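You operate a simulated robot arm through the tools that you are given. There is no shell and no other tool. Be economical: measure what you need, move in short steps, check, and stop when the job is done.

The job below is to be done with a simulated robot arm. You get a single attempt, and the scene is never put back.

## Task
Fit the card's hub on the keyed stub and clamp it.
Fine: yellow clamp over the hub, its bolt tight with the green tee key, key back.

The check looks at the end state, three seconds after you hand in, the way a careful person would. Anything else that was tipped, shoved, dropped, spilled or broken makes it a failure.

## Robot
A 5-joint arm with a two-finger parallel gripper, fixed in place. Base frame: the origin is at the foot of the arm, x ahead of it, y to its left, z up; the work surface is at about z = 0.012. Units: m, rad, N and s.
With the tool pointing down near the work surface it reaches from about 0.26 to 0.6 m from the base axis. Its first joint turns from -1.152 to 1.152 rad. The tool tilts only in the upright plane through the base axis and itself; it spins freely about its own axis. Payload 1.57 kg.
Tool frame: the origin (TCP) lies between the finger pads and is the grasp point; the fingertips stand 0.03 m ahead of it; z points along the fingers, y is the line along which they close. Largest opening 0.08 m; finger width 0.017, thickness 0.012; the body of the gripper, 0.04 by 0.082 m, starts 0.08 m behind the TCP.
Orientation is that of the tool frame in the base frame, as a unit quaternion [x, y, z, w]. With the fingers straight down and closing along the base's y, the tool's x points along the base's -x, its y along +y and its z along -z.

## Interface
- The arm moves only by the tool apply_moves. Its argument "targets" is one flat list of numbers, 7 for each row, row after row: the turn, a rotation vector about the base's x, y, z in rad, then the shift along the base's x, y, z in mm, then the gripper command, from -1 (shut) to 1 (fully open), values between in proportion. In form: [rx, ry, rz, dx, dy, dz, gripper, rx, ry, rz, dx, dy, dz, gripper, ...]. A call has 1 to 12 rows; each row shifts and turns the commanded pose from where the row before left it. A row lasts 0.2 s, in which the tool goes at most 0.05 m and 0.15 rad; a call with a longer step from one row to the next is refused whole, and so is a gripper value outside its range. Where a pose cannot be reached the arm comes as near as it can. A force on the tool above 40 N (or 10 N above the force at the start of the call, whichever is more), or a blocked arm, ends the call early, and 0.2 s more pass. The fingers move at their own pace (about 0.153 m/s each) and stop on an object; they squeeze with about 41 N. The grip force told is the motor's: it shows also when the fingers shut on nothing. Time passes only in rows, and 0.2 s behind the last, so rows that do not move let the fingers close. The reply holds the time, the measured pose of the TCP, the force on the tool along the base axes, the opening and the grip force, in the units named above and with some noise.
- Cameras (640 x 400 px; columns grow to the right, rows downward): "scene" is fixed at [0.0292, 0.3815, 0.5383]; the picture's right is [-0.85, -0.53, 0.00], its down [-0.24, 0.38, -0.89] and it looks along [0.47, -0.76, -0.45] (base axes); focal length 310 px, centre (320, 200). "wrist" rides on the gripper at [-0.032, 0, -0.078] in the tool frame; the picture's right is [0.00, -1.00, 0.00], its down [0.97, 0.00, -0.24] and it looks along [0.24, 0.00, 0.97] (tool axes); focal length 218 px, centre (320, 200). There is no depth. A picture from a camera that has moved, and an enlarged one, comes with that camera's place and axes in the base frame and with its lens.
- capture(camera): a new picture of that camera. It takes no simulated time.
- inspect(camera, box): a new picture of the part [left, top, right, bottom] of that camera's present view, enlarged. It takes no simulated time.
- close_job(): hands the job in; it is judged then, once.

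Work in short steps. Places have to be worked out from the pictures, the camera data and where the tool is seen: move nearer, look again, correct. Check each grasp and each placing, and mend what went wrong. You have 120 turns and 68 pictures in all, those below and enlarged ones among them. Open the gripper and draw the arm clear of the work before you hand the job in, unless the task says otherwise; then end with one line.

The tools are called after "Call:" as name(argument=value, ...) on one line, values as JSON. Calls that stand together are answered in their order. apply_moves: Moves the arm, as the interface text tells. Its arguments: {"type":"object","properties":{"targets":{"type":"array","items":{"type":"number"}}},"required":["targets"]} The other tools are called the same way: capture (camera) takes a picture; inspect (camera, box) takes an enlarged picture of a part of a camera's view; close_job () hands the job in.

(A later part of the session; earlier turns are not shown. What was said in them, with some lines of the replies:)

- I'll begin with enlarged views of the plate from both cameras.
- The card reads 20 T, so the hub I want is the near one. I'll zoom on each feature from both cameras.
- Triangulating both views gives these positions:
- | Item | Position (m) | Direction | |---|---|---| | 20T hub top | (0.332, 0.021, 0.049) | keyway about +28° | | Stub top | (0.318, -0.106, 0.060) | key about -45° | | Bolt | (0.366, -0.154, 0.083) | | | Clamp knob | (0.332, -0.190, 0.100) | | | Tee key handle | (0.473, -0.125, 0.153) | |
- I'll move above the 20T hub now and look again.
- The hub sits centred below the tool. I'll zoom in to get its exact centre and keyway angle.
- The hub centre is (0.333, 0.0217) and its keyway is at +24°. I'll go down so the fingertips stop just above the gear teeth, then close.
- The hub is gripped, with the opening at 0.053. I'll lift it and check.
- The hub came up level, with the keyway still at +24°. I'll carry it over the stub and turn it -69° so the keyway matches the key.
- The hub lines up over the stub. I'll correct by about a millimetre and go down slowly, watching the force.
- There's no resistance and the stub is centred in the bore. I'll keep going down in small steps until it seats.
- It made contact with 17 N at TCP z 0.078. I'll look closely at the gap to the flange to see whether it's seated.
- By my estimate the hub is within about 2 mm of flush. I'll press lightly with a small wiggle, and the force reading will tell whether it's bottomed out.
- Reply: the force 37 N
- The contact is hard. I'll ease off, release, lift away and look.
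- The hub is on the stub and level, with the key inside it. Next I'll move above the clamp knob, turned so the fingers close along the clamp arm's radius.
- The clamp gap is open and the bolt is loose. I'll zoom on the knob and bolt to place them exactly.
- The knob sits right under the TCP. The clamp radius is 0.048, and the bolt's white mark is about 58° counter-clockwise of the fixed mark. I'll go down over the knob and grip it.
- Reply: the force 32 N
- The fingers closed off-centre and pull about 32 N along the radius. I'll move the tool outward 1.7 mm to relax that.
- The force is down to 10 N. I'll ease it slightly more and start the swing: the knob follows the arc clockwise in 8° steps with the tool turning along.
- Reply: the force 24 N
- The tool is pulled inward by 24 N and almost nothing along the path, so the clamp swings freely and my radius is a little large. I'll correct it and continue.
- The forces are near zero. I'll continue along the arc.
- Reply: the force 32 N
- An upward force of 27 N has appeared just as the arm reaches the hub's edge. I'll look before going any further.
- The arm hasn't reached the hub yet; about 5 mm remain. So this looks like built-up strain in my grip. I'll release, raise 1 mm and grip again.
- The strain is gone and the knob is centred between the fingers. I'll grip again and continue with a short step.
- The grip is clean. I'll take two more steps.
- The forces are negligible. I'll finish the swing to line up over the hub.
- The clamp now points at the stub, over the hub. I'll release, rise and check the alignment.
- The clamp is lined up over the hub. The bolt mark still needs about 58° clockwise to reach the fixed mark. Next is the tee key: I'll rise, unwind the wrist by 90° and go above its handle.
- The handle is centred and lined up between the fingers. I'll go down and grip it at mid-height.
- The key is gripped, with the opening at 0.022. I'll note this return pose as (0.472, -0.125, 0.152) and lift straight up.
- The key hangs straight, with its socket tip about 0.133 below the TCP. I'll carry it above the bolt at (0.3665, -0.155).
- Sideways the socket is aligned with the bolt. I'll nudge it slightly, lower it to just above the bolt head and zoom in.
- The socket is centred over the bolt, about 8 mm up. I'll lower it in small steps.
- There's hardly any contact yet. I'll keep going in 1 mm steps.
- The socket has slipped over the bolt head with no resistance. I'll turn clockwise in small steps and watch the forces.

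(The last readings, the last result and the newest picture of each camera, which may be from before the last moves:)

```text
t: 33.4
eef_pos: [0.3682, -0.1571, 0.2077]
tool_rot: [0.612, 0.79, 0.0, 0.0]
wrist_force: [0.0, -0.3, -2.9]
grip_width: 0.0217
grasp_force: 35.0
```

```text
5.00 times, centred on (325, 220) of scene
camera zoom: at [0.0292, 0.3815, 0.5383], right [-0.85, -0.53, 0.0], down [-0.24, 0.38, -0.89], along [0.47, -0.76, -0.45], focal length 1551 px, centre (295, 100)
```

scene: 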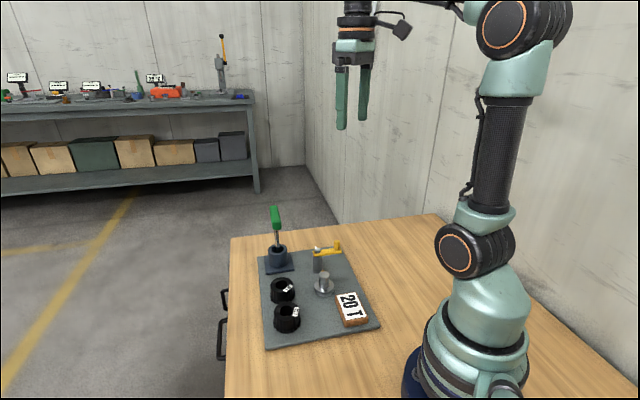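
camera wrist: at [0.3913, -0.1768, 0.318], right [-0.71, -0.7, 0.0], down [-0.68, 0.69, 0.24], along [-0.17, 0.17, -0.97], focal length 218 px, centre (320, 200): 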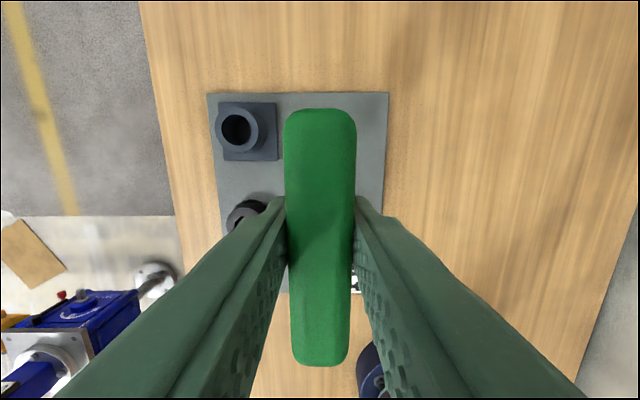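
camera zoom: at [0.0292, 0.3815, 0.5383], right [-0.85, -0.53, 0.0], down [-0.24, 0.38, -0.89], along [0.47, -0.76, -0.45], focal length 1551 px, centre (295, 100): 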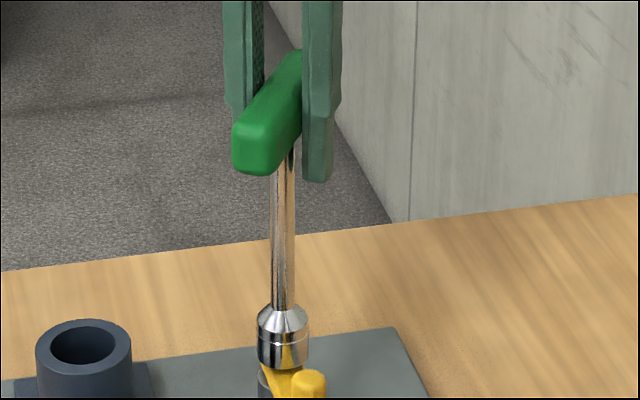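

It turned 30° with no lateral load. I'll turn another 28°, then lift off to read the marks.

Call:
apply_moves(targets=[0, 0, -0.131, -0.18, -0.05, 0, -1, 0, 0, -0.131, -0.18, -0.05, 0, -1, 0, 0, -0.131, -0.18, -0.05, 0, -1, 0, 0, -0.1, -0.18, -0.05, 0, -1, 0, 0, 0, 0, 0, 0, -1])

Call:
inspect(camera="scene", box=[305, 220, 345, 260])

```text
t: 34.6
eef_pos: [0.3682, -0.1575, 0.2077]
tool_rot: [0.787, 0.618, 0.0, 0.0]
wrist_force: [0.0, 0.9, -1.4]
grip_width: 0.0218
grasp_force: 34.7
```

```text
10.00 times, centred on (325, 240) of scene
camera zoom: at [0.0292, 0.3815, 0.5383], right [-0.85, -0.53, 0.0], down [-0.24, 0.38, -0.89], along [0.47, -0.76, -0.45], focal length 3103 px, centre (270, -200)
```

zoom: 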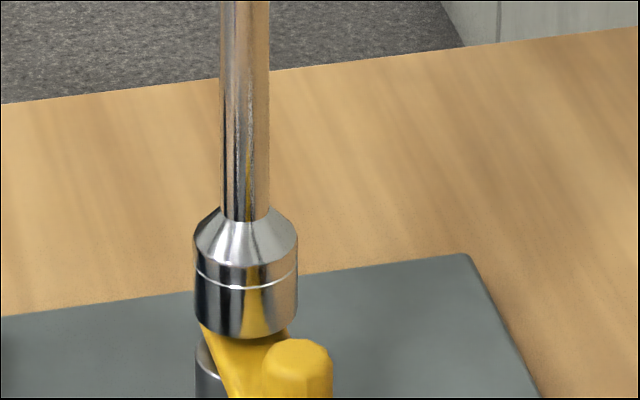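

That makes 58° in all. I'll lift 22 mm to see where the bolt mark is.

Call:
apply_moves(targets=[0, 0, 0, 0, 0, 10, -1, 0, 0, 0, 0, 0, 16, -1, 0, 0, 0, 0, 0, 0, -1])

Call:
inspect(camera="scene", box=[310, 225, 345, 260])

```text
t: 35.4
eef_pos: [0.367, -0.1576, 0.235]
tool_rot: [0.786, 0.618, 0.0, 0.0]
wrist_force: [-0.3, -0.2, -2.5]
grip_width: 0.0219
grasp_force: 34.8
```

```text
11.43 times, centred on (328, 242) of scene
camera zoom: at [0.0292, 0.3815, 0.5383], right [-0.85, -0.53, 0.0], down [-0.24, 0.38, -0.89], along [0.47, -0.76, -0.45], focal length 3546 px, centre (234, -286)
```

zoom: 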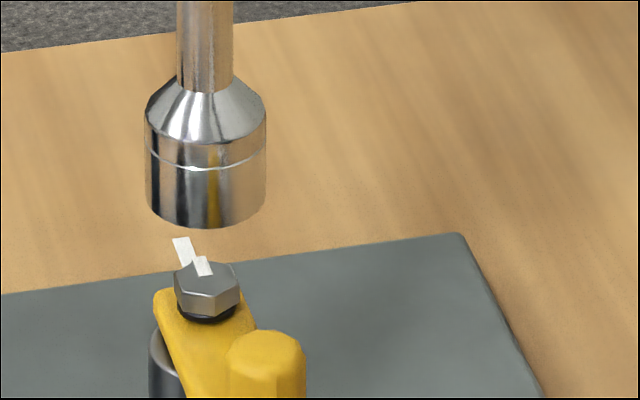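

The bolt turned with the key, and its mark is now near the fixed mark. I'll zoom in further to measure what's left.

Call:
inspect(camera="scene", box=[321, 242, 337, 256])

```text
16.00 times, centred on (329, 249) of scene
camera zoom: at [0.0292, 0.3815, 0.5383], right [-0.85, -0.53, 0.0], down [-0.24, 0.38, -0.89], along [0.47, -0.76, -0.45], focal length 4964 px, centre (176, -584)
```

zoom: 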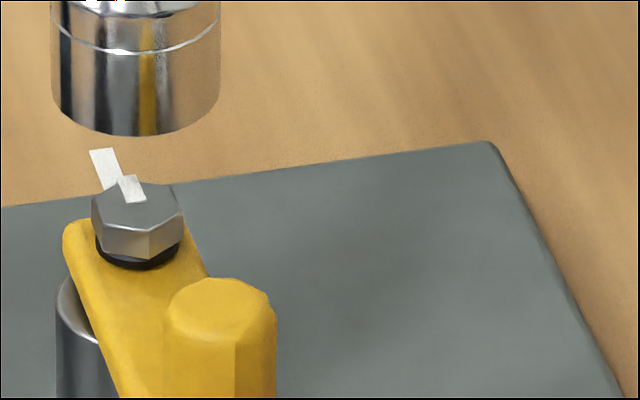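

The bolt mark is now parallel to the fixed mark within about 2°. Before returning the key I'll check the clamp against the hub.

Call:
inspect(camera="scene", box=[318, 240, 354, 285])

```text
8.89 times, centred on (336, 262) of scene
camera zoom: at [0.0292, 0.3815, 0.5383], right [-0.85, -0.53, 0.0], down [-0.24, 0.38, -0.89], along [0.47, -0.76, -0.45], focal length 2758 px, centre (178, -356)
```

zoom: 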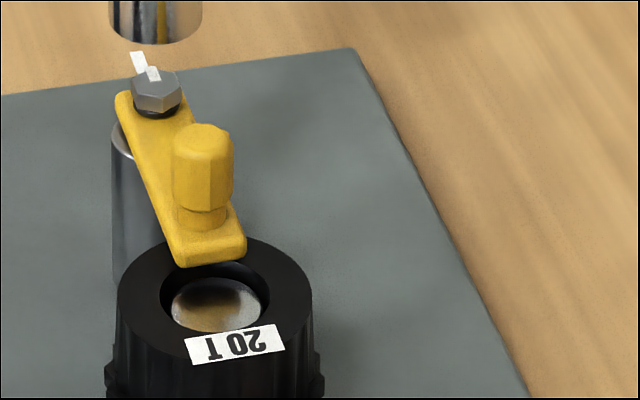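

The clamp rests on the hub top. I'll take the key back over its holder, undoing the turn.

Call:
apply_moves(targets=[0, 0, 0, 0, 0, 26, -1, 0, 0, 0.1271, 13.14, 3.95, 8, -1, 0, 0, 0.1271, 13.14, 3.95, 0, -1, 0, 0, 0.1271, 13.14, 3.95, 0, -1, 0, 0, 0.1271, 13.14, 3.95, 0, -1, 0, 0, 0.1271, 13.14, 3.95, 0, -1, 0, 0, 0.1271, 13.14, 3.95, 0, -1, 0, 0, 0.1271, 13.14, 3.95, 0, -1, 0, 0, 0.1271, 13.14, 3.95, 0, -1, 0, 0, 0, 0, 0, 0, -1])

Call:
inspect(camera="scene", box=[240, 160, 340, 280])

```text
t: 37.6
eef_pos: [0.4726, -0.1249, 0.2685]
tool_rot: [0.384, 0.923, 0.001, -0.001]
wrist_force: [-0.9, -0.2, -2.3]
grip_width: 0.0217
grasp_force: 34.6
```

```text
3.33 times, centred on (290, 220) of scene
camera zoom: at [0.0292, 0.3815, 0.5383], right [-0.85, -0.53, 0.0], down [-0.24, 0.38, -0.89], along [0.47, -0.76, -0.45], focal length 1034 px, centre (420, 133)
```

zoom: 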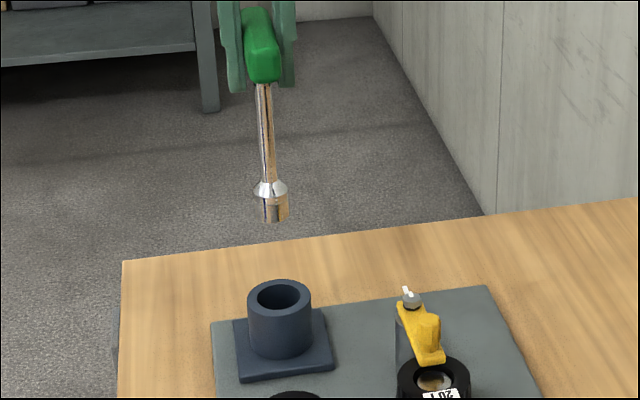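

The pose matches the pickup pose. I'll lower it into the holder.

Call:
apply_moves(targets=[0, 0, 0, 0, 0, -35, -1, 0, 0, 0, 0, 0, -20, -1, 0, 0, 0, 0, 0, -20, -1, 0, 0, 0, 0, 0, -20, -1, 0, 0, 0, 0, 0, -13, -1, 0, 0, 0, 0, 0, -4, -1, 0, 0, 0, 0, 0, 0, -1])

Call:
inspect(camera="scene", box=[240, 180, 320, 280])

```text
t: 39.2
eef_pos: [0.4709, -0.1246, 0.1553]
tool_rot: [0.386, 0.923, 0.0, 0.0]
wrist_force: [-0.1, -0.3, -2.5]
grip_width: 0.0217
grasp_force: 35.0
```

```text
4.00 times, centred on (280, 230) of scene
camera zoom: at [0.0292, 0.3815, 0.5383], right [-0.85, -0.53, 0.0], down [-0.24, 0.38, -0.89], along [0.47, -0.76, -0.45], focal length 1241 px, centre (480, 80)
```

zoom: 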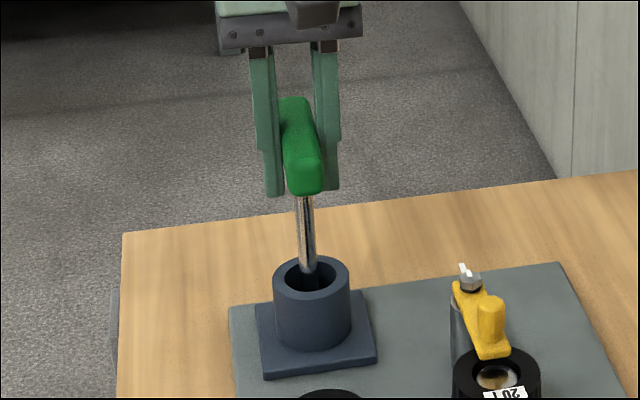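

The key is in the holder, about 3 mm up. I'll lower the rest and release.

Call:
apply_moves(targets=[0, 0, 0, 0, 0, -1.5, -1, 0, 0, 0, 0, 0, -1, -1, 0, 0, 0, 0, 0, 0, -1])

```text
t: 40.0
eef_pos: [0.472, -0.1251, 0.1535]
tool_rot: [0.385, 0.923, 0.0, 0.0]
wrist_force: [0.1, 0.5, -3.6]
grip_width: 0.0213
grasp_force: 35.1
```

It's still hanging freely, so I'll lower 1 mm more, open, and back off upward.

Call:
apply_moves(targets=[0, 0, 0, 0, 0, -1, -1, 0, 0, 0, 0, 0, 0, -1, 0, 0, 0, 0, 0, 0, -0.2, 0, 0, 0, 0, 0, 0, 0.3, 0, 0, 0, 0, 0, 0, 0.3, 0, 0, 0, 0, 0, 20, 0.3, 0, 0, 0, 0, 0, 40, 0.3, 0, 0, 0, 0, 0, 45, 0.3, 0, 0, 0, 0, 0, 0, 0.3])

Call:
inspect(camera="scene", box=[240, 180, 370, 310])

```text
t: 42.0
eef_pos: [0.472, -0.1267, 0.2591]
tool_rot: [0.386, 0.923, 0.0, 0.0]
wrist_force: [-0.5, 0.3, -1.1]
grip_width: 0.0522
grasp_force: 0.0
```

```text
3.08 times, centred on (305, 245) of scene
camera zoom: at [0.0292, 0.3815, 0.5383], right [-0.85, -0.53, 0.0], down [-0.24, 0.38, -0.89], along [0.47, -0.76, -0.45], focal length 955 px, centre (366, 62)
```

zoom: 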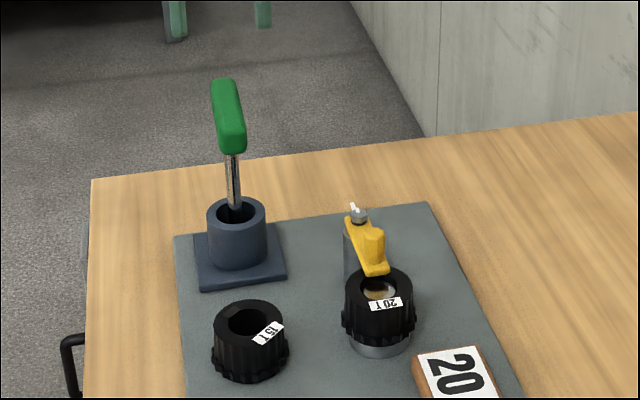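

The key is back upright in its holder. I'll move above the bolt for a straight-down look at the marks.

Call:
apply_moves(targets=[0, 0, 0, -35, -10, 0, 0.3, 0, 0, 0, -35, -10, 0, 0.3, 0, 0, 0, -35, -9, 0, 0.3, 0, 0, 0, 0, 0, -20, 0.8, 0, 0, 0, 0, 0, 0, 0.8])

Call:
inspect(camera="wrist", box=[290, 140, 350, 200])

Call:
inspect(camera="wrist", box=[260, 130, 400, 270])

```text
t: 43.2
eef_pos: [0.3662, -0.1555, 0.2373]
tool_rot: [0.386, 0.923, 0.0, 0.0]
wrist_force: [-0.2, -0.1, 0.1]
grip_width: 0.0723
grasp_force: 0.1
```

```text
6.67 times, centred on (320, 170) of wrist
camera zoom: at [0.3887, -0.1776, 0.3142], right [-0.71, -0.7, 0.0], down [-0.68, 0.69, 0.24], along [-0.17, 0.17, -0.97], focal length 1455 px, centre (320, 400)
```

zoom: 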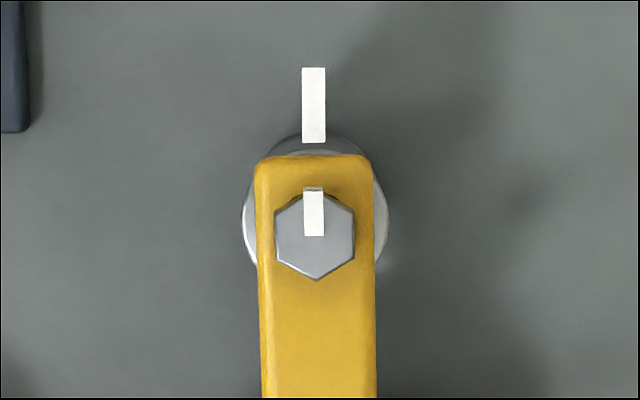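

```text
2.86 times, centred on (330, 200) of wrist
camera zoom: at [0.3887, -0.1776, 0.3142], right [-0.71, -0.7, 0.0], down [-0.68, 0.69, 0.24], along [-0.17, 0.17, -0.97], focal length 624 px, centre (291, 200)
```

zoom: 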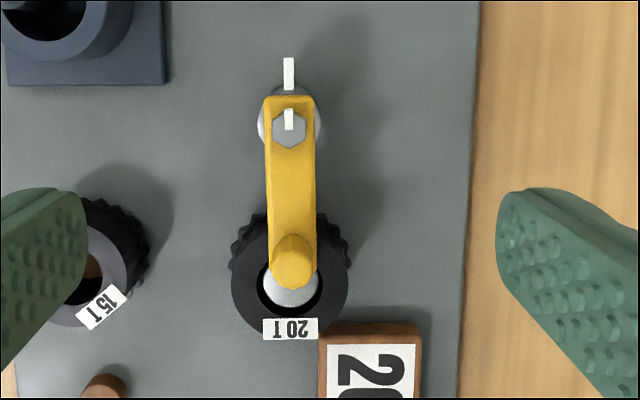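

The marks line up exactly, and the clamp and label are in line. One last check on how the hub sits on the flange.

Call:
inspect(camera="scene", box=[320, 270, 350, 298])

```text
14.29 times, centred on (335, 284) of scene
camera zoom: at [0.0292, 0.3815, 0.5383], right [-0.85, -0.53, 0.0], down [-0.24, 0.38, -0.89], along [0.47, -0.76, -0.45], focal length 4432 px, centre (106, -1000)
```

zoom: 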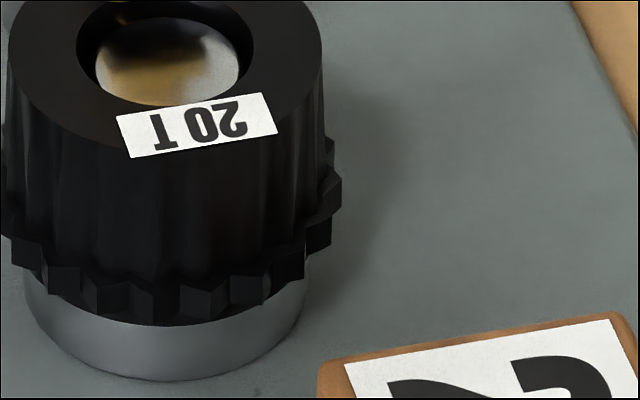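

The visible flange height of 57 px matches a fully seated hub. I'll raise the arm clear with the gripper open.

Call:
apply_moves(targets=[0, 0, 0, 0, 0, 45, 1, 0, 0, 0, -10, 0, 45, 1, 0, 0, 0, -20, 0, 40, 1, 0, 0, 0, 0, 0, 0, 1])

Call:
capture(camera="scene")

```text
t: 44.2
eef_pos: [0.3358, -0.155, 0.3679]
tool_rot: [0.386, 0.922, 0.0, 0.001]
wrist_force: [0.8, -0.4, -0.5]
grip_width: 0.0802
grasp_force: 0.1
```

```text
15 pictures are left
```

scene: 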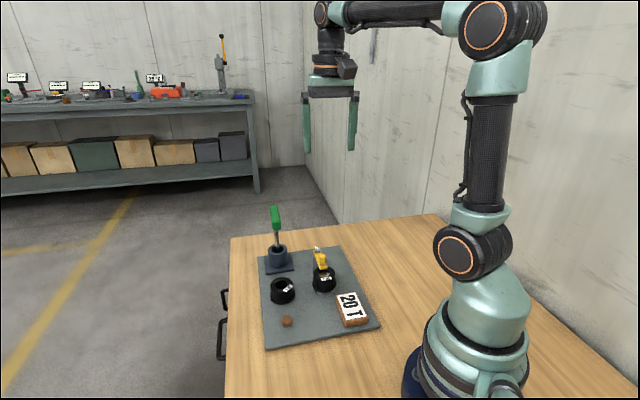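

Everything is in place and the arm is clear, so I'm handing in the job.

Call:
close_job()

```text
The job is handed in.
```

The 20T hub is on the keyed stub, the yellow clamp is over it with the bolt turned until its mark lines up with the fixed mark, and the green tee key is back in its holder.
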